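You operate a simulated robot arm through the tools that you are given. There is no shell and no other tool. Be economical: measure what you need, move in short steps, check, and stop when the job is done.

You are at the controls of a simulated robot arm. One attempt, no reset.

TASK
Gauge the roller's bore: green tray if the red gauge stays out, black tin if it goes in.
Fine: try both gauges; clamp the roller while you gauge, open the clamp after, put both gauges back; leave the spare roller.
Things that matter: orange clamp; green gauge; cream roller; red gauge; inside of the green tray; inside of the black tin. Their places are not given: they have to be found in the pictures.

Only the result counts: the job must be done as asked and must still hold three seconds after the hand-in. Knocking over, shifting, dropping, spilling or breaking anything else fails it.

THE ROBOT
A 7-joint arm with a two-finger parallel gripper, fixed in place. Base frame: the origin is at the foot of the arm, x ahead of it, y to its left, z up. Lengths are in m, angles in rad, forces in N, time in s.
Its first joint turns from -1.152 to 1.152 rad. Payload 1.57 kg.
Tool frame: the origin (TCP) lies between the finger pads and is the grasp point; the fingertips stand 0.03 m ahead of it; z points along the fingers, y is the line along which they close. The gripper opens to 0.11 m. The fingers are 0.024 m wide and 0.012 m thick; the gripper's body (0.048 by 0.112 m) begins 0.078 m behind the TCP.
Orientation is told as [roll, pitch, yaw] about the base's x, y, z axes, in that order, counted from this pose: with the fingers straight down and closing along the base's y, the tool's x points along the base's -x, its y along +y and its z along -z.

THE INTERFACE
- The arm moves only by the tool step_arm. Its argument "motion" is text: rows parted by semicolons, each of 6 numbers parted by spaces: the shift along the tool's x, y, z in units of 50 mm (1.0 is 50 mm), then the turn, a rotation vector about the tool's x, y, z in units of 8 degrees (1.0 is 8 degrees). In form: dx dy dz ax ay az; .... A call has 1 to 10 rows; each row shifts and turns the commanded pose from where the row before left it, along the tool's axes as they then stand. "fingers" is the opening in per cent of the stroke, from 0 (shut) to 100 (fully open), set as the call begins (left out, the last holds). A call with a number of a shift or a turn outside -1 to 1 is refused whole. A row lasts 0.2 s, in which the tool goes at most 0.05 m and 0.15 rad; a call with a longer step from one row to the next is refused whole, and so is a gripper value outside its range. Where a pose cannot be reached the arm comes as near as it can. A force on the tool above 40 N (or 10 N above the force at the start of the call, whichever is more), or a blocked arm, ends the call early, and 0.2 s more pass. The fingers move at their own pace (about 0.108 m/s each) and stop on an object; they squeeze with about 22 N. The grip force told is the motor's: it shows also when the fingers shut on nothing. Time passes only in rows, and 0.2 s behind the last, so rows that do not move let the fingers close. It gives the time, the measured TCP pose, the force on the tool (base axes), the opening and the grip force at its end, in the units of the frame above (readings bear some noise), and new pictures: "pictures" is both (left out), scene, wrist or none.
- Cameras (640 x 400 px; columns grow to the right, rows downward): "scene" is fixed at [0.1747, -0.394, 1.4135]; the picture's right is [0.71, -0.70, 0.00], its down [-0.34, -0.34, -0.88] and it looks along [0.62, 0.62, -0.48] (base axes); focal length 324 px, centre (320, 200). "wrist" rides on the gripper at [-0.036, 0, -0.08] in the tool frame; the picture's right is [0.00, -1.00, 0.00], its down [0.97, 0.00, -0.24] and it looks along [0.24, 0.00, 0.97] (tool axes); focal length 218 px, centre (320, 200).
- measure_at(camera, pixels): for up to 12 pixels [column, row] of the newest picture of that camera ("zoom" is the newest enlarged one), the place [x, y, z] in the base frame of the surface seen there, good to about 0.003 m. No time passes.
- close_up(camera, box): a new picture of the part [left, top, right, bottom] of that camera's present view, enlarged. No time passes.
- job_done(): hands the job in; it is judged then, once.

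Work in short steps. Measure before you move; look again where a grasp or a placing could have gone wrong, and mend it. You have 80 turns and 120 pictures in all, those below and enlarged ones among them. Open the gripper and draw the arm clear of the work before you hand the job in, unless the task says otherwise; then end with one line.

The tools are called after "Emit:" by a JSON object that holds its "name" and its "arguments". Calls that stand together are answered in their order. step_arm: Moves the arm, as the interface text tells. Its arguments: {"type":"object","properties":{"motion":{"type":"string"},"fingers":{"type":"number"},"pictures":{"type":"string","enum":["both","scene","wrist","none"]}},"required":["motion"]} The other tools are called the same way: measure_at (camera, pixels) gives the place of the surface under pixels of a picture; close_up (camera, box) takes an enlarged picture of a part of a camera's view; job_done () hands the job in.

At the start:

```text
time: 0.0
tool_pos: [0.3394, -0.1208, 1.2833]
tool_rot: [-0.001, 0.001, 0.0]
contact_force: [-0.7, -0.1, 0.7]
gripper_width: 0.1098
finger_force: 0.1
```

scene: 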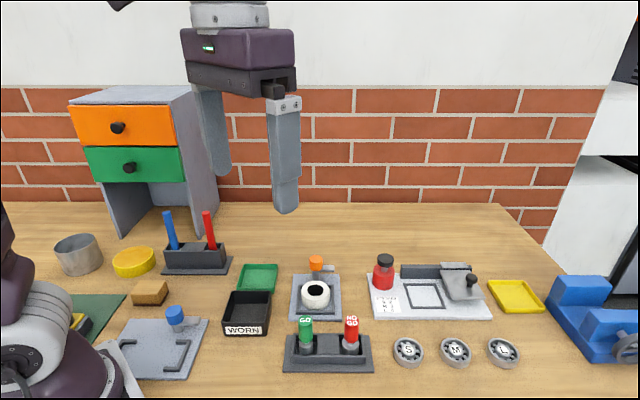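
wrist: 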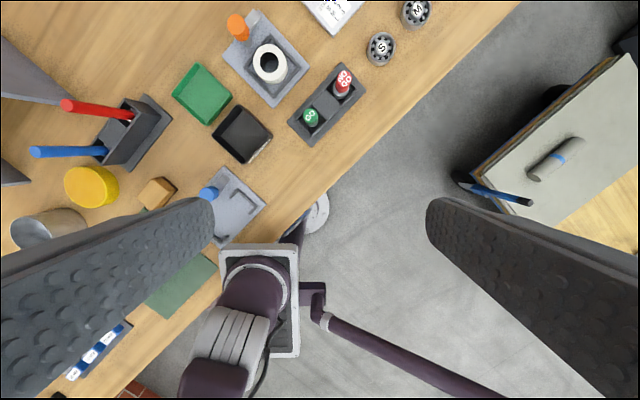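

The scene shows the clamp with the cream roller at about (316,295) and the gauges at (306,330) and (351,332). I'll enlarge these first.

Emit:
{"name": "close_up", "arguments": {"camera": "scene", "box": [210, 240, 390, 380]}}

Emit:
{"name": "close_up", "arguments": {"camera": "wrist", "box": [160, 0, 400, 150]}}

Emit:
{"name": "measure_at", "arguments": {"camera": "scene", "pixels": [[316, 286], [316, 260], [306, 321], [351, 320], [306, 340], [350, 345], [258, 280], [246, 305], [316, 310], [330, 270], [298, 318], [337, 316]]}}

Emit:
{"name": "measure_at", "arguments": {"camera": "wrist", "pixels": [[270, 62], [262, 48], [270, 81], [253, 64], [288, 64], [237, 26], [310, 117], [343, 80], [200, 93], [242, 134], [246, 35], [268, 63]]}}

```text
2.86 times, centred on (300, 310) of scene
```

zoom: 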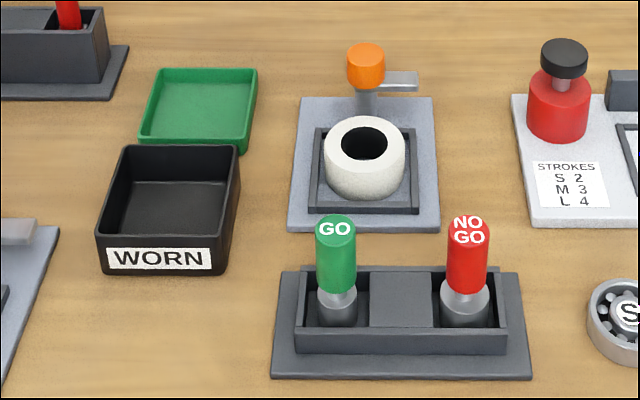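

```text
2.67 times, centred on (280, 75) of wrist
```

zoom: 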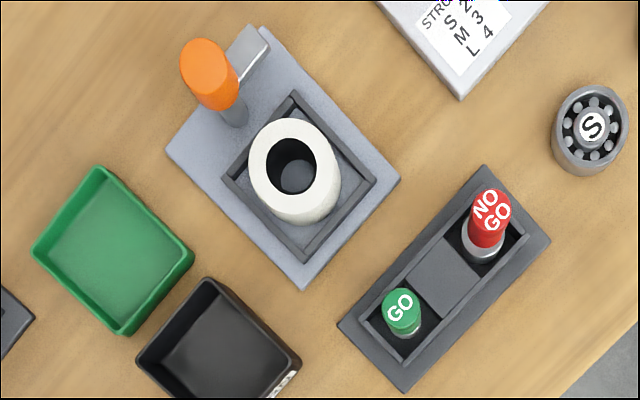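

```text
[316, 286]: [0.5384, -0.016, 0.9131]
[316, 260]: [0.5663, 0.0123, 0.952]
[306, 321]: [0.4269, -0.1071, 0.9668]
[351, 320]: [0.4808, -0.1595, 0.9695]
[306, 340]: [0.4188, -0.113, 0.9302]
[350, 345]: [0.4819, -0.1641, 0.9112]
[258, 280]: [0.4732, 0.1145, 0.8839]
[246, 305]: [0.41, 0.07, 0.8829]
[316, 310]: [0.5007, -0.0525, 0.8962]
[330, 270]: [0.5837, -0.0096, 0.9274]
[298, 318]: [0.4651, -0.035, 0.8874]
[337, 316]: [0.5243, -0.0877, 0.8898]
```

```text
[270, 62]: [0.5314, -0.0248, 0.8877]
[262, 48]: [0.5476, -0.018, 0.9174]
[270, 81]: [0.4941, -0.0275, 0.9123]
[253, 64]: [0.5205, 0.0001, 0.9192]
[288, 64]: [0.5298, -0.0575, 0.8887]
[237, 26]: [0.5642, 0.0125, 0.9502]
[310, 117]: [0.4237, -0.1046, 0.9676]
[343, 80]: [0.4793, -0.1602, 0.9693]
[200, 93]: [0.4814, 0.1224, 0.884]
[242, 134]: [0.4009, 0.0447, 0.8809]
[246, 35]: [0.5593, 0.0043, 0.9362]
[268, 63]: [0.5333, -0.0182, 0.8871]
```

The table reads near z≈0.88 in both cameras (not 0.688). Everything is laid out at 45°. I'll move over the fixture, turn 45°, and look again.

Emit:
{"name": "step_arm", "arguments": {"motion": "-0.75 0.3 0.5 0 0 0; -0.75 0.3 0.5 0 0 0; -0.75 0.3 0.5 0 0 0; -0.75 0.3 0.5 0 0 0; 0 0 0 0 0 0.9375; 0 0 0 0 0 0.9375; 0 0 0 0 0 0.9375; 0 0 0 0 0 0.9375; 0 0 0 0 0 0.9375; 0 0 0 0 0 0.9375"}}

Emit:
{"name": "measure_at", "arguments": {"camera": "scene", "pixels": [[400, 260], [220, 370], [550, 380], [20, 220]]}}

```text
time: 2.2
tool_pos: [0.4896, -0.0601, 1.1828]
tool_rot: [0.0, 0.001, -0.788]
contact_force: [-0.5, -1.0, -0.2]
gripper_width: 0.11
finger_force: 0.2
```

scene: 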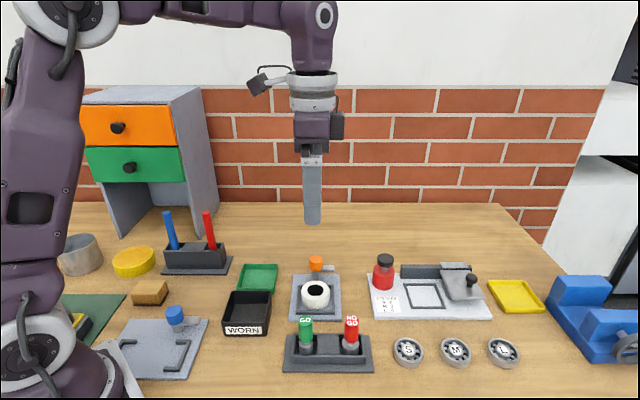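
wrist: 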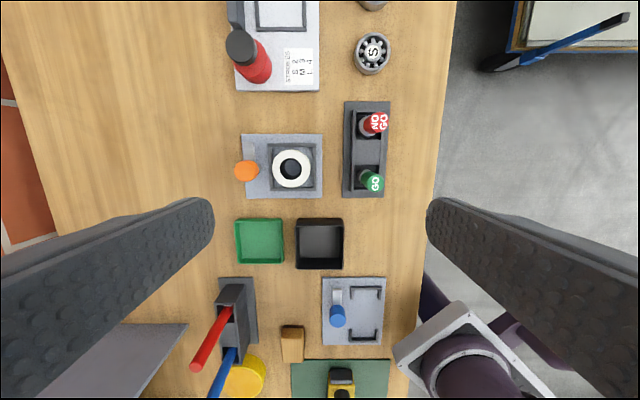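

```text
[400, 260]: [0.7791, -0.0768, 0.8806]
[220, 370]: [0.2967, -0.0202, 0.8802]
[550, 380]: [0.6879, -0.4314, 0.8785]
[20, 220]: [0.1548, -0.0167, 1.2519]
```

Table is z≈0.880. The view is now aligned; I'll enlarge the clamp and gauges in the wrist view and the fixture in the scene.

Emit:
{"name": "close_up", "arguments": {"camera": "wrist", "box": [220, 95, 404, 210]}}

Emit:
{"name": "measure_at", "arguments": {"camera": "zoom", "pixels": [[90, 262], [60, 262], [120, 262], [180, 255], [320, 255], [250, 190], [250, 318], [525, 300], [540, 95], [200, 170], [315, 170], [105, 215]]}}

Emit:
{"name": "close_up", "arguments": {"camera": "scene", "box": [276, 245, 356, 325]}}

```text
3.48 times, centred on (312, 152) of wrist
```

zoom: 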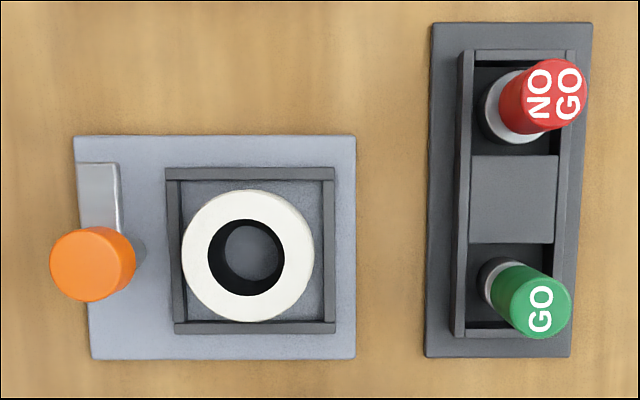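

```text
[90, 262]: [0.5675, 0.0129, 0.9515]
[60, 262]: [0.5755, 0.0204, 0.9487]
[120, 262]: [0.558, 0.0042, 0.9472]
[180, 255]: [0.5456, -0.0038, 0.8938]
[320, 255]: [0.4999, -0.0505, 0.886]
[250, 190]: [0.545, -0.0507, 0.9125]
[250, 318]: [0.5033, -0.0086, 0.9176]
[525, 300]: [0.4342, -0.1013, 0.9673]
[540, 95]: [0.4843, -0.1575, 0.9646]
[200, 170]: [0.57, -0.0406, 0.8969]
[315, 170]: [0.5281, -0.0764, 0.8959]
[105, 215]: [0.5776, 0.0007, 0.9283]
```

```text
5.00 times, centred on (316, 285) of scene
```

zoom: 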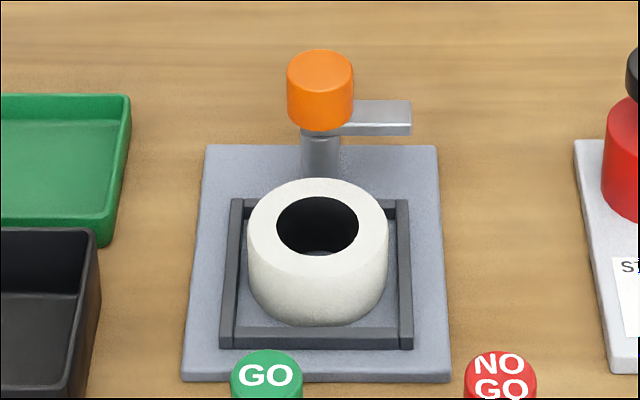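

The bar points scene-right from the knob (0.567, 0.0125), and the roller lies at about (0.525, -0.029). To clamp, the knob must turn 90° (+tool z). I'll test in free air whether that yaw range is reachable.

Emit:
{"name": "step_arm", "arguments": {"motion": "0 0.7 0 0 0 1; 0 0 0 0 0 1; 0 0 0 0 0 1; 0 0 0 0 0 1; 0 0 0 0 0 1; 0 0 0 0 0 1; 0 0 0 0 0 1; 0 0 0 0 0 1; 0 0 0 0 0 1; 0 0 0 0 0 1", "pictures": "none"}}

```text
time: 4.4
tool_pos: [0.5149, -0.0361, 1.1845]
tool_rot: [-0.001, 0.0, -2.184]
contact_force: [1.2, -0.5, 0.0]
gripper_width: 0.1102
finger_force: 0.0
```

The turn reached -125° without trouble. I'll test a bit more, then turn back.

Emit:
{"name": "step_arm", "arguments": {"motion": "0 0 0 0 0 1; 0 0 0 0 0 1; 0 0 0 0 0 0", "pictures": "none"}}

Emit:
{"name": "step_arm", "arguments": {"motion": "0 0 0 0 0 -1; 0 0 0 0 0 -1; 0 0 0 0 0 -1; 0 0 0 0 0 -1; 0 0 0 0 0 -1; 0 0 0 0 0 -1; 0 0 0 0 0 -1; 0 0 0 0 0 -1; 0 0 0 0 0 -1; 0 0 0 0 0 -1", "pictures": "none"}}

```text
time: 5.2
tool_pos: [0.5145, -0.035, 1.1827]
tool_rot: [0.0, 0.0, -2.463]
contact_force: [0.2, 0.5, -0.4]
gripper_width: 0.1102
finger_force: 0.0
```

```text
time: 7.4
tool_pos: [0.5158, -0.0361, 1.1823]
tool_rot: [-0.001, -0.001, -1.062]
contact_force: [-0.2, -0.2, -0.5]
gripper_width: 0.1101
finger_force: 0.0
```

The full range is reachable. I'll return to -45°, move over the knob to z≈1.03, and narrow the fingers to about 50 mm.

Emit:
{"name": "step_arm", "arguments": {"motion": "0 0 0 0 0 -1; 0 0 0 0 0 -1; -0.03 0.71 0.5 0 0 0; -0.03 0.71 0.5 0 0 0; 0 0 0.7 0 0 0; 0 0 0.7 0 0 0; 0 0 0.65 0 0 0; 0 0 0 0 0 0", "fingers": 50}}

```text
time: 9.2
tool_pos: [0.5679, 0.0113, 1.0308]
tool_rot: [0.0, -0.001, -0.785]
contact_force: [-0.4, -0.5, 0.1]
gripper_width: 0.0551
finger_force: 0.1
```

scene: 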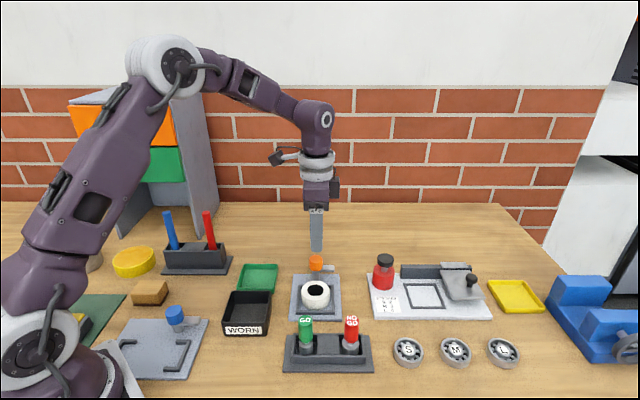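
wrist: 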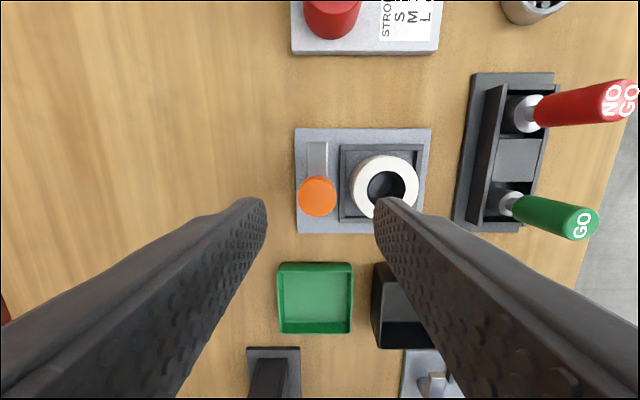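

The knob sits at (317,196) in the wrist view. I'll measure its position and the bar.

Emit:
{"name": "measure_at", "arguments": {"camera": "wrist", "pixels": [[318, 190], [302, 195], [333, 195], [318, 180], [318, 213], [317, 150], [310, 160], [325, 160], [386, 161], [414, 183], [355, 185], [386, 208]]}}

Emit:
{"name": "close_up", "arguments": {"camera": "wrist", "box": [280, 120, 440, 220]}}

```text
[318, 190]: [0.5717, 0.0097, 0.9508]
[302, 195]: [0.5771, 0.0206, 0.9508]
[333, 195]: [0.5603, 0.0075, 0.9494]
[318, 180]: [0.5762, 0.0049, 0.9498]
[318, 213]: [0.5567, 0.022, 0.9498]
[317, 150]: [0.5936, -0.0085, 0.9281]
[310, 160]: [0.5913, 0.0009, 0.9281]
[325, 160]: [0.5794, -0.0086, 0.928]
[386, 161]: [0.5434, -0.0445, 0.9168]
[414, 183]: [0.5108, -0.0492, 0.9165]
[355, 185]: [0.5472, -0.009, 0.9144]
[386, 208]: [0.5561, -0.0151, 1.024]
```

```text
4.00 times, centred on (360, 170) of wrist
```

zoom: 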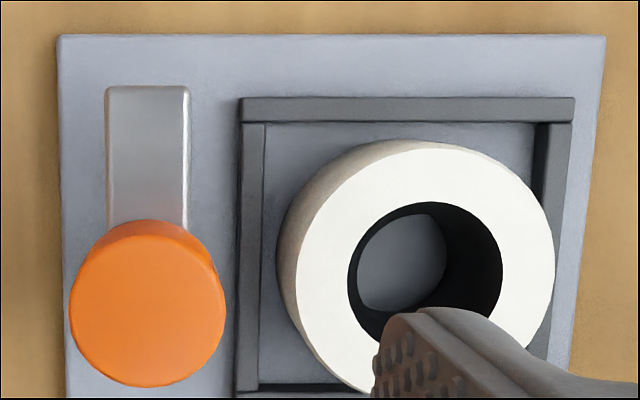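

Knob centre is about (0.567, 0.0135), top 0.951, bar top 0.928. I'll descend to TCP 0.961 (tips about 0.931) and close.

Emit:
{"name": "step_arm", "arguments": {"motion": "0.02 0.01 0.7 0 0 0; 0 0 0.7 0 0 0; 0 0 0 0 0 0", "pictures": "none"}}

Emit:
{"name": "step_arm", "arguments": {"motion": "0 0 0 0 0 0; 0 0 0 0 0 0; 0 0 0 0 0 0", "fingers": 0}}

```text
time: 10.0
tool_pos: [0.5655, 0.0127, 0.9602]
tool_rot: [-0.002, 0.0, -0.784]
contact_force: [-0.5, -0.1, -0.4]
gripper_width: 0.0552
finger_force: 0.1
```

```text
time: 10.8
tool_pos: [0.5673, 0.0138, 0.9615]
tool_rot: [0.005, -0.002, -0.784]
contact_force: [21.7, 18.0, -11.7]
gripper_width: 0.0293
finger_force: 39.0
```

scene: 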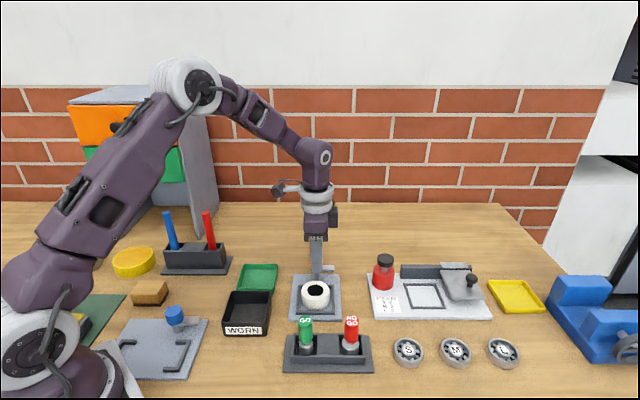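
wrist: 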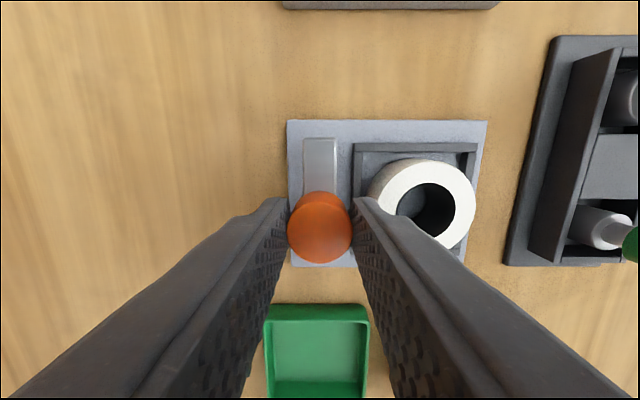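

The knob is gripped (width 29 mm), but there's about 28 N of side load, so my commanded spot is slightly off. I'll relieve it with a small +y shift.

Emit:
{"name": "step_arm", "arguments": {"motion": "0 0.03 0 0 0 0; 0 0 0 0 0 0", "pictures": "none"}}

```text
time: 11.4
tool_pos: [0.5684, 0.0143, 0.9613]
tool_rot: [-0.001, -0.001, -0.785]
contact_force: [15.4, 17.3, -3.6]
gripper_width: 0.0296
finger_force: 38.8
```

Emit:
{"name": "step_arm", "arguments": {"motion": "0 0.05 0 0 0 0; 0 0 0 0 0 0", "pictures": "none"}}

```text
time: 12.0
tool_pos: [0.568, 0.0151, 0.9617]
tool_rot: [-0.005, 0.002, -0.788]
contact_force: [-4.5, 2.7, 12.5]
gripper_width: 0.0296
finger_force: 38.9
```

Side load is relieved. Now I'll turn the knob 40° first and look.

Emit:
{"name": "step_arm", "arguments": {"motion": "0 0 0 0 0 1; 0 0 0 0 0 1; 0 0 0 0 0 1; 0 0 0 0 0 1; 0 0 0 0 0 1; 0 0 0 0 0 0"}}

```text
time: 13.3
tool_pos: [0.5668, 0.0135, 0.9608]
tool_rot: [-0.006, -0.002, -1.486]
contact_force: [-6.9, -1.7, 9.5]
gripper_width: 0.029
finger_force: 39.4
stopped in row 6: the force on the tool passed its limit (the readings are from after the stop); the commanded pose is now the measured one
```

scene: 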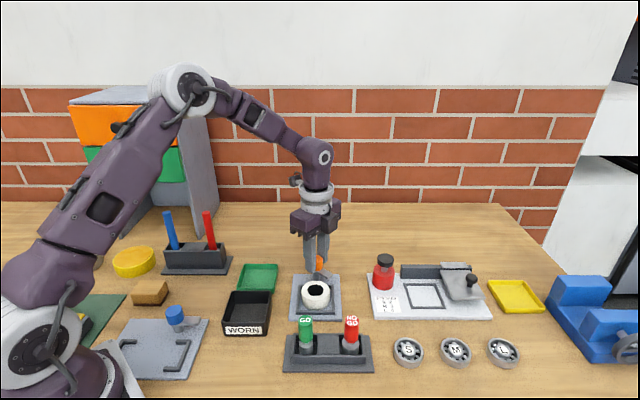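
wrist: 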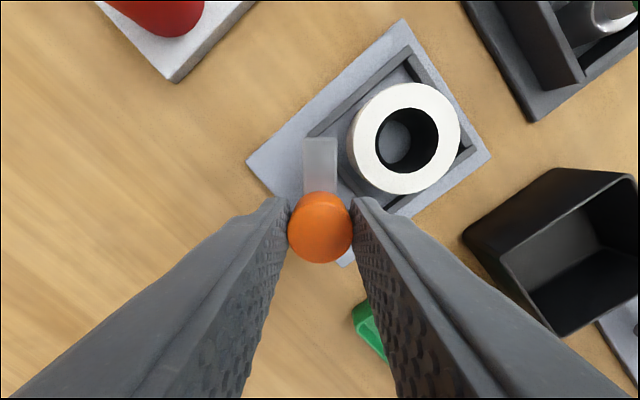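

The bar turns with the gripper (now 40°). I'll turn on toward the roller.

Emit:
{"name": "step_arm", "arguments": {"motion": "0 0 0 0 0 1; 0 0 0 0 0 1; 0 0 0 0 0 1; 0 0 0 0 0 0", "pictures": "none"}}

Emit:
{"name": "step_arm", "arguments": {"motion": "0 0 0 0 0 1; 0 0 0 0 0 1; 0 0 0 0 0 1; 0 0 0 0 0 0.25; 0 0 0 0 0 0"}}

```text
time: 14.3
tool_pos: [0.5665, 0.014, 0.9614]
tool_rot: [-0.008, -0.004, -1.907]
contact_force: [-24.4, -4.1, 21.5]
gripper_width: 0.0296
finger_force: 39.2
```

```text
time: 15.5
tool_pos: [0.5667, 0.0139, 0.9608]
tool_rot: [-0.007, -0.008, -2.358]
contact_force: [-29.2, 1.9, 23.3]
gripper_width: 0.0298
finger_force: 39.3
```

scene: 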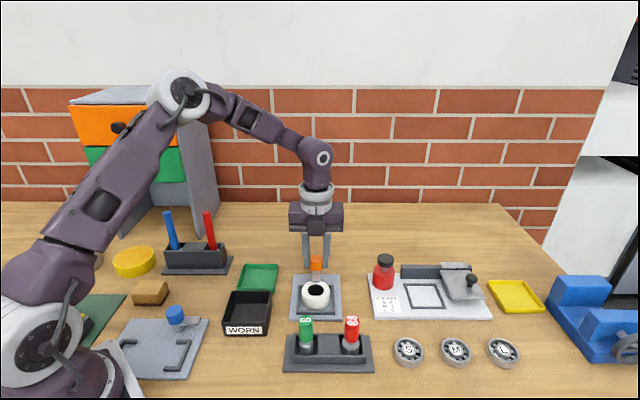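
wrist: 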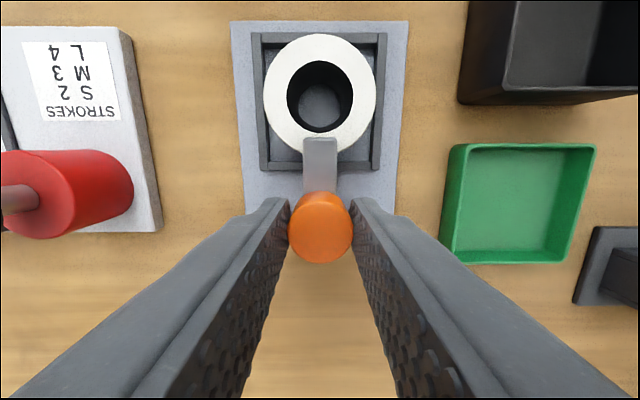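

The bar now lies over the roller's rim, aligned at 90°. I'll release and rise straight up.

Emit:
{"name": "step_arm", "arguments": {"motion": "0 0 0 0 0 0; 0 0 0 0 0 0; 0 0 -0.6 0 0 0; 0 0 -0.8 0 0 0; 0 0 -0.8 0 0 0; 0 0 -0.8 0 0 0; 0 0 0 0 0 0", "fingers": 50}}

```text
time: 17.1
tool_pos: [0.5709, 0.0153, 1.1097]
tool_rot: [-0.001, -0.008, -2.359]
contact_force: [1.1, 0.2, 0.4]
gripper_width: 0.0551
finger_force: 0.0
```

scene: 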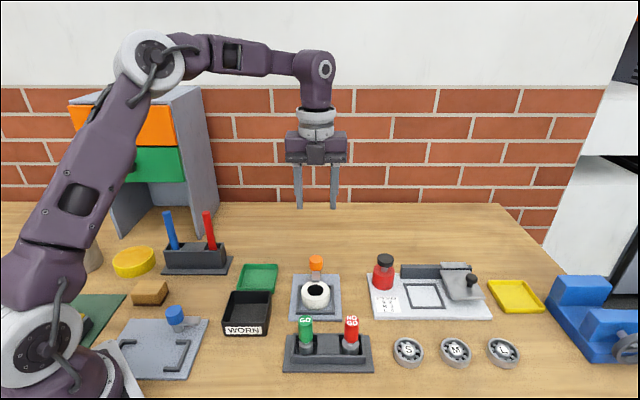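
wrist: 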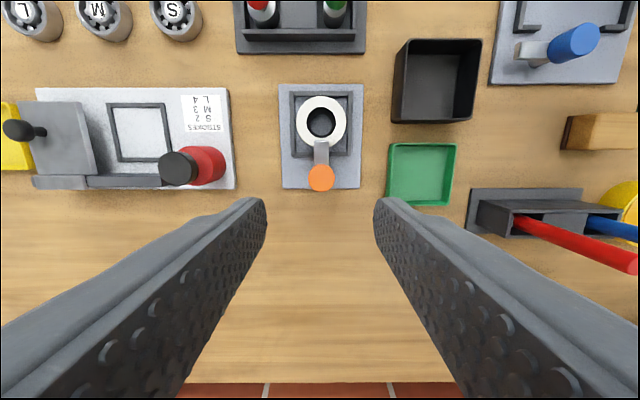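

Clamp stays shut. I'll measure the roller, bore and bar from this overhead view.

Emit:
{"name": "close_up", "arguments": {"camera": "wrist", "box": [272, 80, 368, 140]}}

Emit:
{"name": "measure_at", "arguments": {"camera": "zoom", "pixels": [[325, 112], [165, 265], [490, 265], [220, 270], [425, 270], [325, 180], [325, 380], [325, 410], [325, 270], [215, 370], [440, 370], [320, 390]]}}

```text
6.67 times, centred on (320, 110) of wrist
```

zoom: 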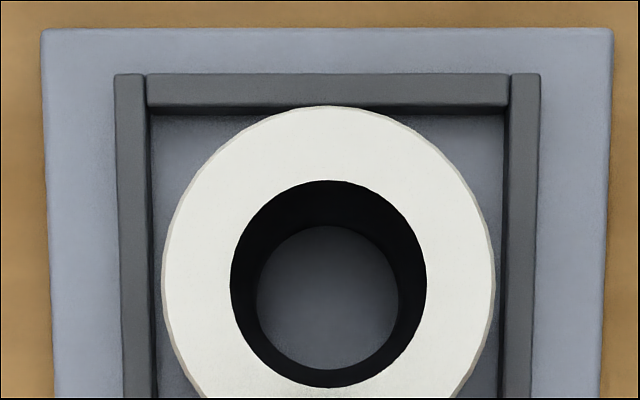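

```text
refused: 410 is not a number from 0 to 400
```

Emit:
{"name": "measure_at", "arguments": {"camera": "zoom", "pixels": [[325, 112], [168, 275], [488, 275], [224, 285], [434, 285], [325, 172], [325, 394], [325, 270]]}}

Emit:
{"name": "measure_at", "arguments": {"camera": "wrist", "pixels": [[321, 141], [321, 150], [321, 146], [321, 175]]}}

```text
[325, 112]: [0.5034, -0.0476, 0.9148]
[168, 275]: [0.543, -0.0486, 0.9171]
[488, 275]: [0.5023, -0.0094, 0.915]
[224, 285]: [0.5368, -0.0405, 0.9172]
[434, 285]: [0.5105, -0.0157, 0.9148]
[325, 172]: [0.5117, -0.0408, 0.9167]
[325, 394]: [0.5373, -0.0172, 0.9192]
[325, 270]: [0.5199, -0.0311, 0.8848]
```

```text
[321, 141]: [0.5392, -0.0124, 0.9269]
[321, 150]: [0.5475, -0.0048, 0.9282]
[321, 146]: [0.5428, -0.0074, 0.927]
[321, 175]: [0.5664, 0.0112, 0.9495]
```

Bore centre ≈ (0.524, -0.029), rim z≈0.917, bore ≈34 mm; the bar ends 21 mm from the centre. Now moving above the green gauge.

Emit:
{"name": "step_arm", "arguments": {"motion": "-0.92 -0.07 0 0 0 0; -0.92 -0.07 0 0 0 0; -0.92 -0.07 0 0 0 0; -0.92 -0.07 0 0 0 0; 0 0 0.5 0 0 0; 0 0 0 0 0 0"}}

```text
time: 18.5
tool_pos: [0.4273, -0.1073, 1.0854]
tool_rot: [-0.001, -0.008, -2.358]
contact_force: [0.2, -0.2, 0.2]
gripper_width: 0.0549
finger_force: 0.1
```

scene: 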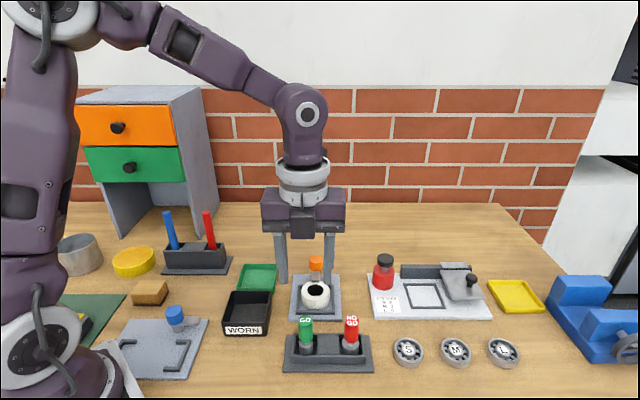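
wrist: 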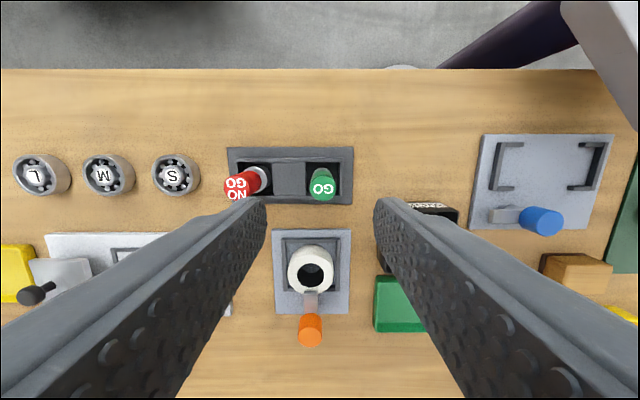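

I'll zoom on the gauges and measure the handle tops and plugs.

Emit:
{"name": "close_up", "arguments": {"camera": "wrist", "box": [220, 140, 364, 230]}}

Emit:
{"name": "measure_at", "arguments": {"camera": "zoom", "pixels": [[455, 215], [410, 210], [500, 210], [455, 180], [455, 255], [70, 210], [30, 210], [110, 210], [200, 180], [320, 160], [435, 130], [480, 130]]}}

Emit:
{"name": "close_up", "arguments": {"camera": "scene", "box": [280, 310, 380, 380]}}

```text
4.44 times, centred on (292, 185) of wrist
```

zoom: 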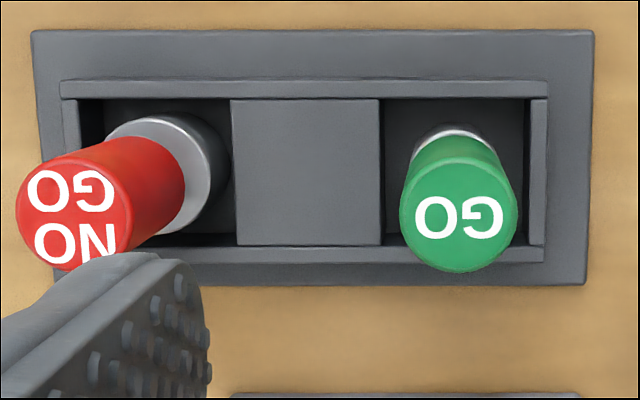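

```text
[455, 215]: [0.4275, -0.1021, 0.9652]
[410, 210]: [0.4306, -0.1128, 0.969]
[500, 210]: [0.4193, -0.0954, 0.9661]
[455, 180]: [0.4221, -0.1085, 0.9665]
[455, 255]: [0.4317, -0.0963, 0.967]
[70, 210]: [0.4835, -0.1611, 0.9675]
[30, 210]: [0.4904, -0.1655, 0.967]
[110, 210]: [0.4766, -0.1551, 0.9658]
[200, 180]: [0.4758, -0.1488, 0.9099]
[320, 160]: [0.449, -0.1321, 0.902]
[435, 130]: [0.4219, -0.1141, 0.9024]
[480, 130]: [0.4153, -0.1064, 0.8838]
```

```text
5.71 times, centred on (330, 345) of scene
```

zoom: 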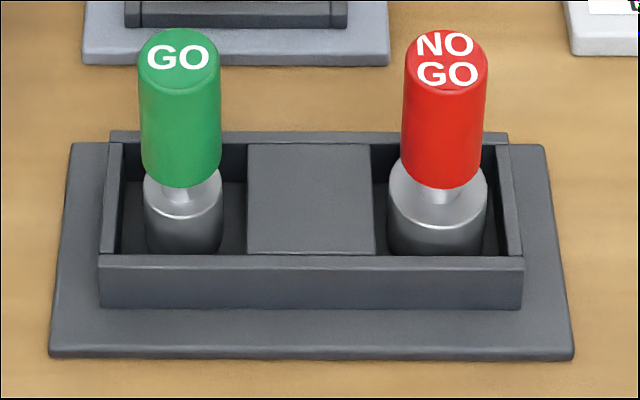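

Green plug ≈24 mm, red ≈30 mm; green handle axis ≈ (0.4255, -0.104), top 0.967. I'll descend to just above the handle, remove the small tilt and check alignment.

Emit:
{"name": "step_arm", "arguments": {"motion": "0.02 -0.07 0.6 0.04 -0.04 0; 0 0 0.6 0 0 0; 0 0 0.45 0 0 0; 0 0 0 0 0 0", "pictures": "wrist"}}

```text
time: 19.5
tool_pos: [0.4256, -0.1024, 1.0014]
tool_rot: [-0.007, -0.013, -2.358]
contact_force: [-0.4, 0.0, -0.3]
gripper_width: 0.0548
finger_force: 0.1
```

wrist: 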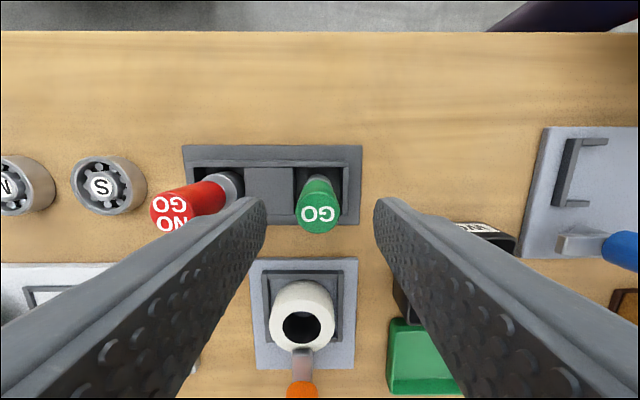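

Handle is centred (319,214). Correcting the tilt, then descending to TCP 0.962 and closing.

Emit:
{"name": "step_arm", "arguments": {"motion": "0 0 0 -0.05 0.093 0; 0 0 0.4 0 0 0; 0 0 0.38 0 0 0; 0 0 0 0 0 0", "pictures": "none"}}

Emit:
{"name": "step_arm", "arguments": {"motion": "0 0 0 0 0 0; 0 0 0 0 0 0; 0 0 0 0 0 0", "fingers": 0}}

```text
time: 20.5
tool_pos: [0.4264, -0.1035, 0.964]
tool_rot: [0.0, 0.002, -2.359]
contact_force: [0.5, -0.2, 0.1]
gripper_width: 0.0547
finger_force: 0.0
```

```text
time: 21.3
tool_pos: [0.426, -0.103, 0.963]
tool_rot: [-0.001, 0.003, -2.358]
contact_force: [-0.9, 0.6, -0.1]
gripper_width: 0.0242
finger_force: 22.3
```

scene: 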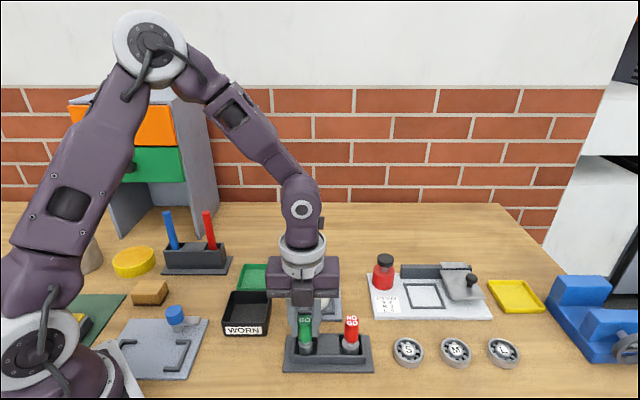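
wrist: 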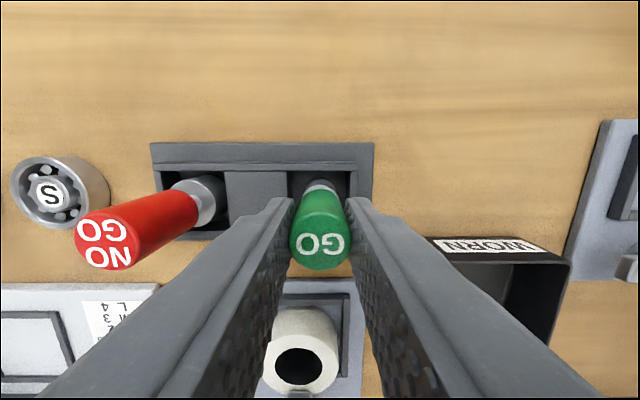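

Green gauge gripped on-axis at TCP (0.426, -0.103, 0.963). Lift 75 mm and carry it over the bore.

Emit:
{"name": "step_arm", "arguments": {"motion": "0 0 -0.5 0 0 0; 0 0 -0.5 0 0 0; 0 0 -0.5 0 0 0; 0.61 0.084 0 0 0 0; 0.61 0.084 0 0 0 0; 0.61 0.084 0 0 0 0; 0.61 0.084 0 0 0 0; 0 0 0 0 0 0"}}

```text
time: 23.1
tool_pos: [0.5254, -0.028, 1.0406]
tool_rot: [0.001, 0.001, -2.358]
contact_force: [0.9, -0.5, -2.5]
gripper_width: 0.0242
finger_force: 22.1
```

scene: 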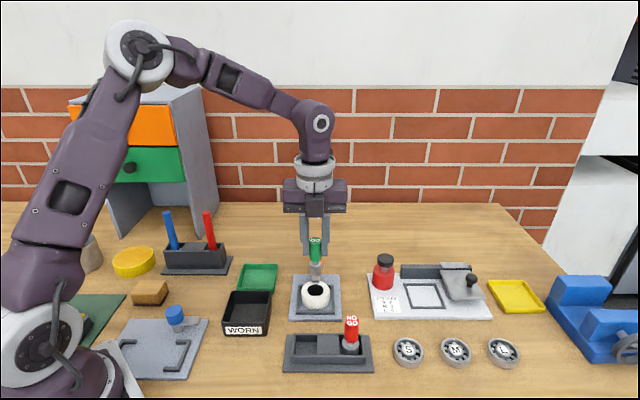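
wrist: 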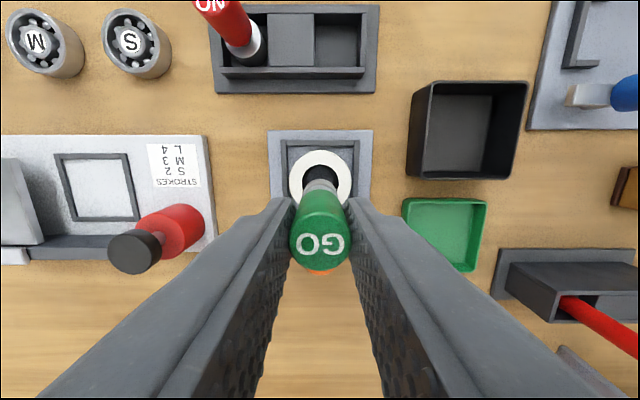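

Plug is over the bore (320,178). Lower it in steps.

Emit:
{"name": "step_arm", "arguments": {"motion": "-0.02 0 0.4 0 0 0; 0 0 0.3 0 0 0; 0 0 0.2 0 0 0; 0 0 0 0 0 0", "pictures": "none"}}

Emit:
{"name": "step_arm", "arguments": {"motion": "0 0 0.2 0 0 0; 0 0 0.2 0 0 0; 0 0 0.17 0 0 0; 0 0 0 0 0 0"}}

```text
time: 24.1
tool_pos: [0.5243, -0.029, 0.9949]
tool_rot: [0.0, -0.001, -2.356]
contact_force: [-0.6, -0.7, -1.7]
gripper_width: 0.0241
finger_force: 22.0
```

```text
time: 25.1
tool_pos: [0.5228, -0.0278, 0.9666]
tool_rot: [-0.001, 0.001, -2.358]
contact_force: [1.0, 0.5, -0.8]
gripper_width: 0.0242
finger_force: 21.9
```

scene: 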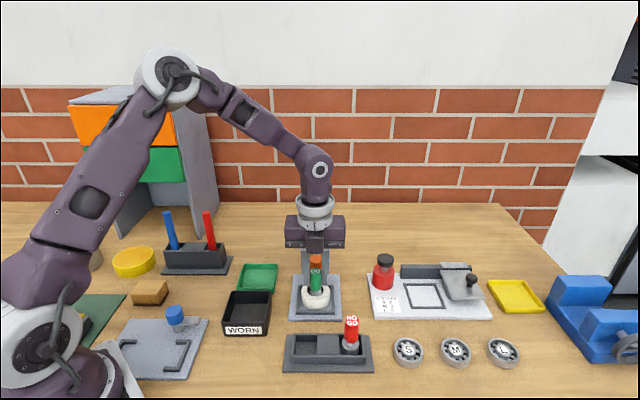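
wrist: 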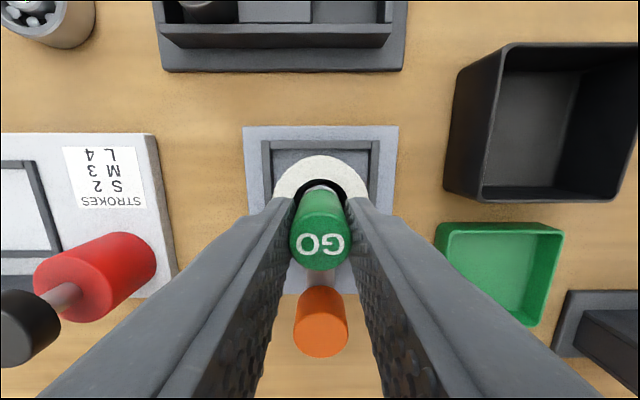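

Green gauge goes in freely. Lifting it out and returning it to its pocket.

Emit:
{"name": "step_arm", "arguments": {"motion": "0 0 -0.5 0 0 0; 0 0 -0.5 0 0 0; 0 0 -0.47 0 0 0; -0.605 -0.084 0 0 0 0; -0.605 -0.084 0 0 0 0; -0.605 -0.084 0 0 0 0; -0.605 -0.084 0 0 0 0; 0 0 0 0 0 0"}}

```text
time: 26.9
tool_pos: [0.4277, -0.1036, 1.0392]
tool_rot: [0.001, 0.0, -2.357]
contact_force: [0.3, -0.5, -1.6]
gripper_width: 0.0242
finger_force: 22.3
```

scene: 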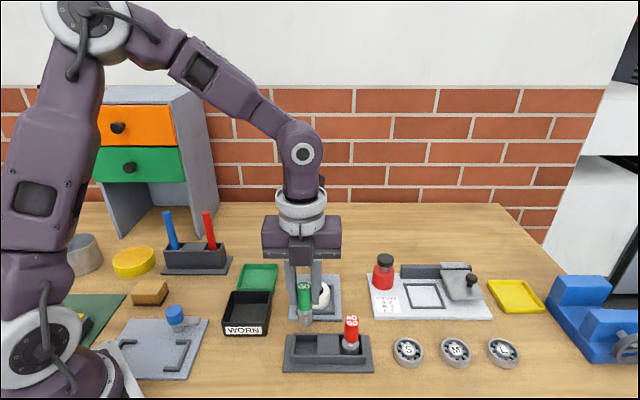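
wrist: 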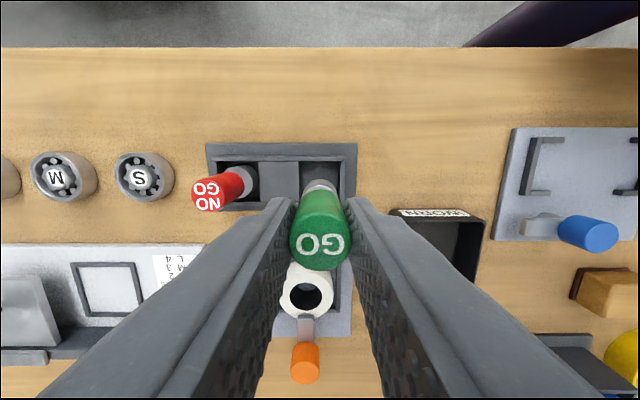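

Lower it into its pocket, to the grip height.

Emit:
{"name": "step_arm", "arguments": {"motion": "0 0 0.5 0 0 0; 0 0 0.4 0 0 0; 0 0 0.3 0 0 0; 0 0 0.2 0 0 0; 0 0 0.08 0 0 0; 0 0 0 0 0 0", "pictures": "wrist"}}

```text
time: 28.3
tool_pos: [0.4255, -0.1008, 0.9656]
tool_rot: [0.002, 0.002, -2.358]
contact_force: [-0.4, 0.2, -1.2]
gripper_width: 0.0238
finger_force: 22.0
```

wrist: 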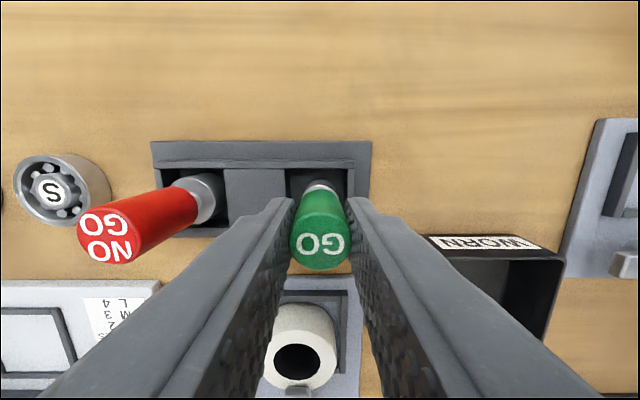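

Nearly down; a further 1.5 mm, then release.

Emit:
{"name": "step_arm", "arguments": {"motion": "0 0 0.03 0 0 0; 0 0 0 0 0 0", "pictures": "none"}}

```text
time: 28.9
tool_pos: [0.4256, -0.1022, 0.9645]
tool_rot: [-0.001, 0.002, -2.358]
contact_force: [0.6, -0.2, -1.4]
gripper_width: 0.024
finger_force: 22.0
```

The force still shows the gauge's weight, so one more small step.

Emit:
{"name": "step_arm", "arguments": {"motion": "0 0 0.03 0 0 0; 0 0 0 0 0 0", "pictures": "none"}}

```text
time: 29.4
tool_pos: [0.4265, -0.1015, 0.9644]
tool_rot: [0.0, 0.005, -2.354]
contact_force: [-4.0, 2.6, 11.6]
gripper_width: 0.0238
finger_force: 22.0
stopped in row 2: the force on the tool passed its limit (the readings are from after the stop); the commanded pose is now the measured one
```

It now rests on the pocket floor. Open and rise.

Emit:
{"name": "step_arm", "arguments": {"motion": "0 0 0 0 0 0; 0 0 0 0 0 0; 0 0 -0.4 0 0 0; 0 0 -0.6 0 0 0; 0 0 -0.6 0 0 0; 0 0 0 0 0 0", "fingers": 48}}

```text
time: 30.8
tool_pos: [0.4256, -0.1032, 1.0439]
tool_rot: [0.003, 0.003, -2.356]
contact_force: [0.1, -0.5, 0.7]
gripper_width: 0.0526
finger_force: 0.0
```

scene: 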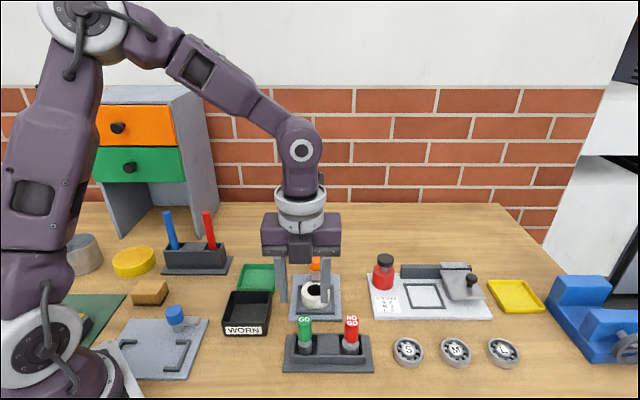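
wrist: 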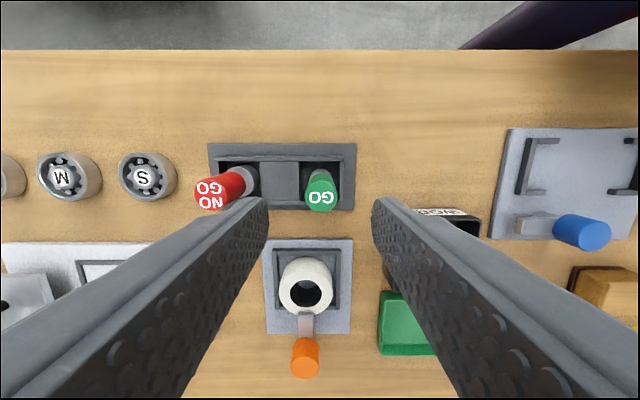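

Green is back upright in its pocket. Now over the red gauge.

Emit:
{"name": "step_arm", "arguments": {"motion": "-0.01 0.8 0 0 0 0; -0.01 0.79 0 0 0 0; 0 0 0.45 0 0 0; 0 0 0.4 0 0 0; 0 0 0 0 0 0", "pictures": "wrist"}}

```text
time: 32.0
tool_pos: [0.4833, -0.1583, 1.0001]
tool_rot: [-0.001, 0.004, -2.356]
contact_force: [-0.1, -0.2, -0.4]
gripper_width: 0.053
finger_force: 0.1
```

wrist: 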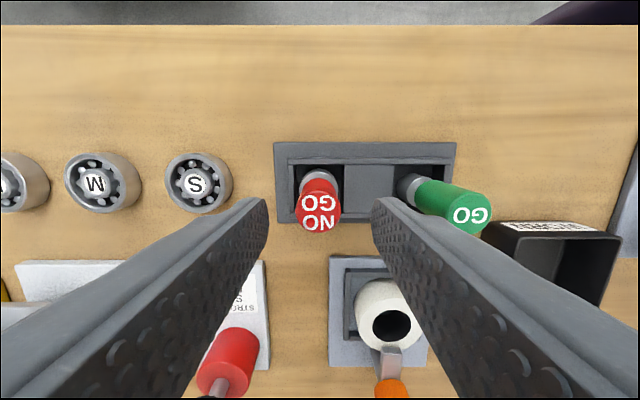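

Red handle centred at (319,212). Descend and grip.

Emit:
{"name": "step_arm", "arguments": {"motion": "0 0 0.4 0 0 0; 0 0 0.35 0 0 0; 0 0 0 0 0 0", "pictures": "none"}}

Emit:
{"name": "step_arm", "arguments": {"motion": "0 0 0 0 0 0; 0 0 0 0 0 0; 0 0 0 0 0 0", "fingers": 0, "pictures": "wrist"}}

```text
time: 32.8
tool_pos: [0.4835, -0.1587, 0.9621]
tool_rot: [0.002, 0.002, -2.355]
contact_force: [0.8, 0.1, 0.5]
gripper_width: 0.0528
finger_force: 0.0
```

```text
time: 33.6
tool_pos: [0.4818, -0.1594, 0.9628]
tool_rot: [-0.001, 0.004, -2.356]
contact_force: [-0.7, -0.4, 1.6]
gripper_width: 0.0244
finger_force: 22.2
```

wrist: 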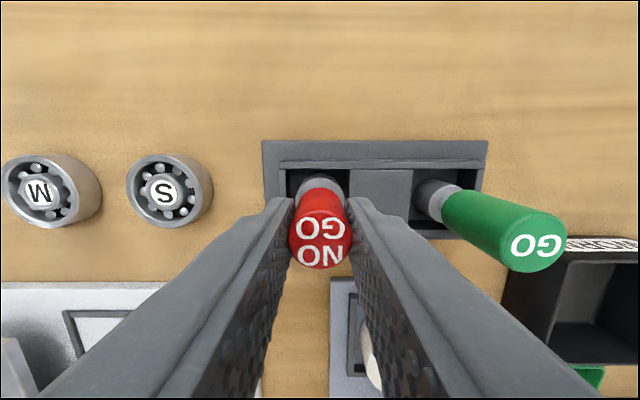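

Red gripped on-axis. Lift and carry to the bore.

Emit:
{"name": "step_arm", "arguments": {"motion": "0 0 -0.5 0 0 0; 0 0 -0.5 0 0 0; 0 0 -0.5 0 0 0; 0.607 -0.3135 0 0 0 0; 0.607 -0.3135 0 0 0 0; 0.607 -0.3135 0 0 0 0; 0.607 -0.3135 0 0 0 0; 0 0 0 0 0 0"}}

```text
time: 35.4
tool_pos: [0.5246, -0.0312, 1.0373]
tool_rot: [0.0, 0.003, -2.357]
contact_force: [0.6, -0.3, -1.3]
gripper_width: 0.0241
finger_force: 21.8
```

scene: 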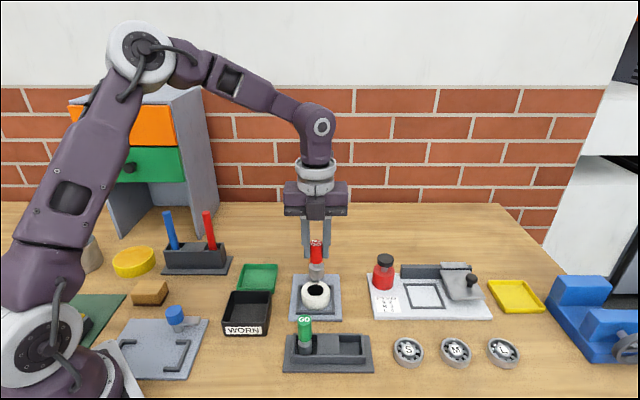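
wrist: 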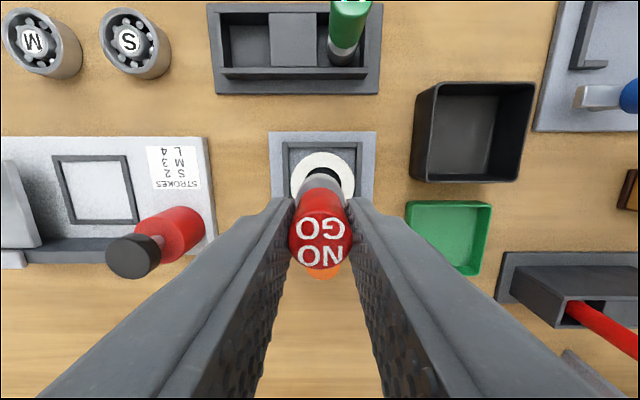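

Roller looks about 3 px right of the plug axis; zoom to check.

Emit:
{"name": "close_up", "arguments": {"camera": "wrist", "box": [264, 125, 384, 200]}}

Emit:
{"name": "measure_at", "arguments": {"camera": "wrist", "pixels": [[293, 178], [353, 178], [323, 156], [303, 175], [345, 178]]}}

```text
5.33 times, centred on (324, 162) of wrist
```

zoom: 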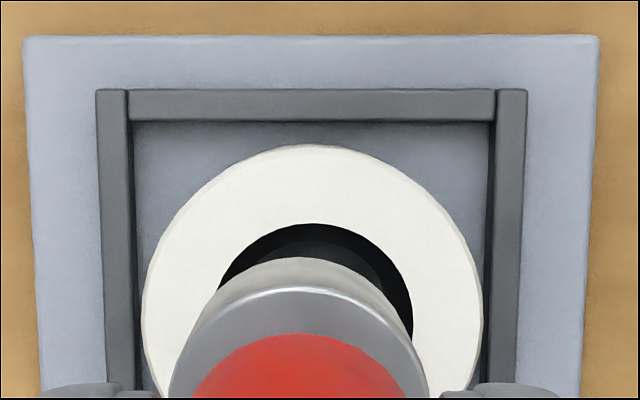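

```text
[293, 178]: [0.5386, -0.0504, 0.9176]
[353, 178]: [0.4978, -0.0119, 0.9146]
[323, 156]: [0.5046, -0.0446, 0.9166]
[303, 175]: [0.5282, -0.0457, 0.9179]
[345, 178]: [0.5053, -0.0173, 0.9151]
```

The roller is about 2.3 mm toward tool -y. I'll correct, descend to just above the rim (plug bottom about 0.93) and check.

Emit:
{"name": "step_arm", "arguments": {"motion": "-0.01 -0.046 0 0 0 0; 0 0 0.3 0 0 0; 0 0 0.25 0 0 0; 0 0 0 0 0 0; 0 0 0 0 0 0", "pictures": "wrist"}}

Emit:
{"name": "close_up", "arguments": {"camera": "wrist", "box": [264, 135, 384, 210]}}

Emit:
{"name": "close_up", "arguments": {"camera": "scene", "box": [276, 245, 356, 325]}}

```text
time: 36.6
tool_pos: [0.522, -0.0288, 1.0097]
tool_rot: [0.001, 0.003, -2.357]
contact_force: [-0.5, -0.6, -2.1]
gripper_width: 0.0242
finger_force: 21.9
```

wrist: 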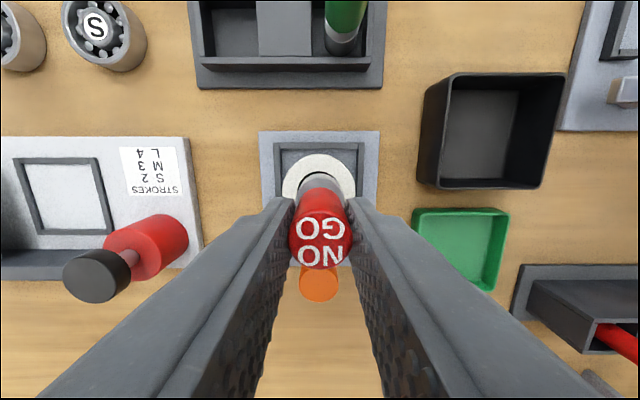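

```text
5.33 times, centred on (324, 172) of wrist
```

zoom: 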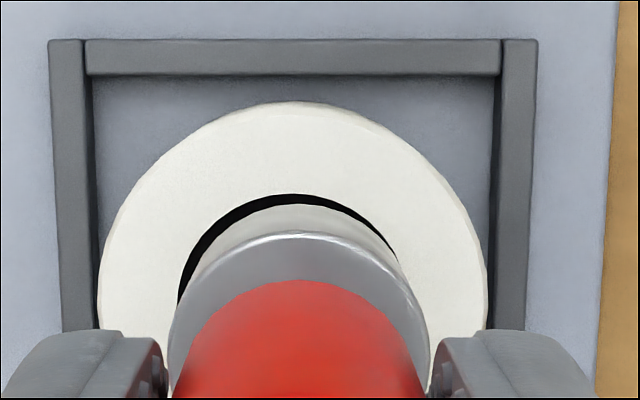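

```text
5.00 times, centred on (316, 285) of scene
```

zoom: 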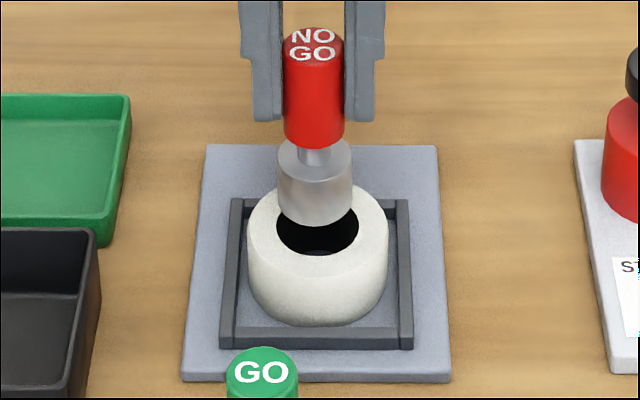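

Slightly overcorrected: plug should go 1 mm to tool +y (both views agree). Correct and lower slowly.

Emit:
{"name": "step_arm", "arguments": {"motion": "0 0.02 0 0 0 0; 0 0 0.15 0 0 0; 0 0 0.15 0 0 0; 0 0 0.1 0 0 0; 0 0 0 0 0 0"}}

Emit:
{"name": "close_up", "arguments": {"camera": "scene", "box": [276, 245, 356, 325]}}

```text
time: 37.8
tool_pos: [0.5232, -0.0293, 0.9924]
tool_rot: [0.004, 0.006, -2.355]
contact_force: [3.4, -0.5, 22.6]
gripper_width: 0.0242
finger_force: 22.1
```

scene: 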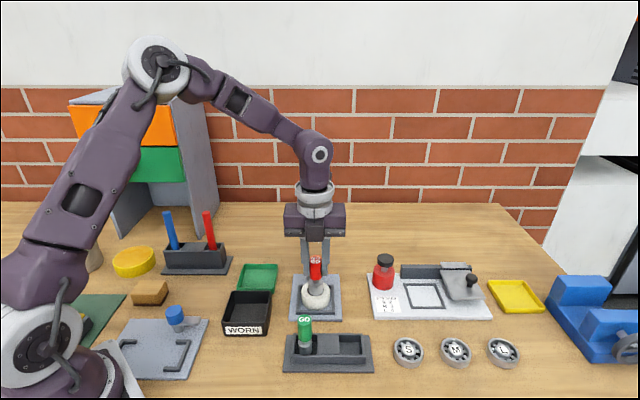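
wrist: 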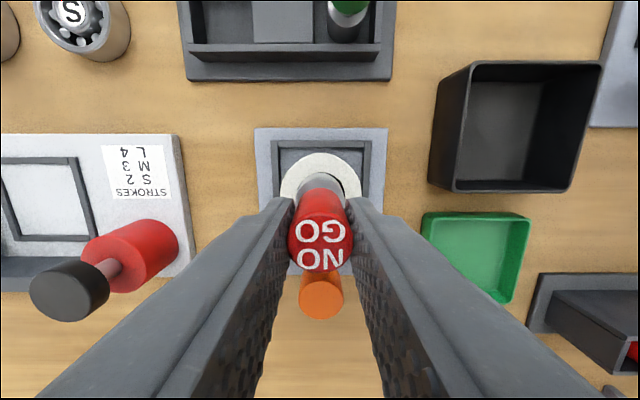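

```text
5.00 times, centred on (316, 285) of scene
```

zoom: 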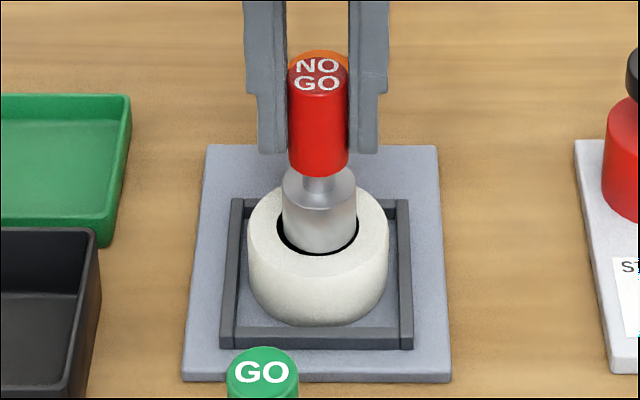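

Contact at 22 N with the plug bottom about at rim height. It may be off-centre or truly too big; check the wrist close-up.

Emit:
{"name": "close_up", "arguments": {"camera": "wrist", "box": [272, 140, 368, 200]}}

Emit:
{"name": "close_up", "arguments": {"camera": "scene", "box": [300, 275, 332, 315]}}

```text
6.67 times, centred on (320, 170) of wrist
```

zoom: 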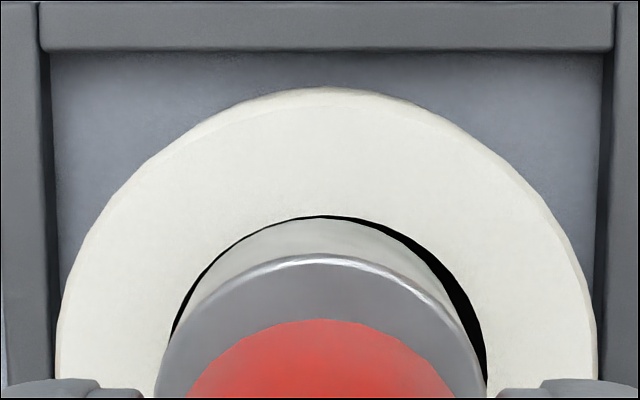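

```text
10.00 times, centred on (316, 295) of scene
```

zoom: 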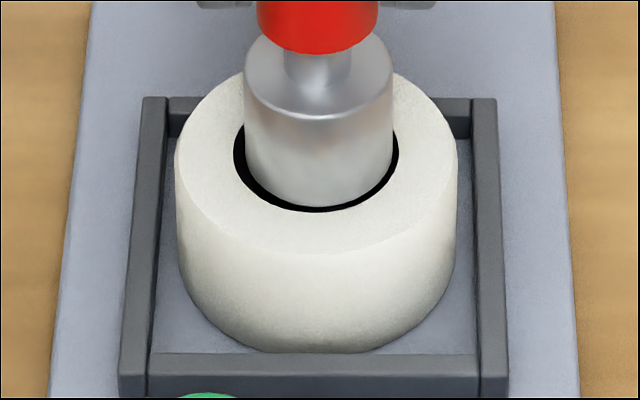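

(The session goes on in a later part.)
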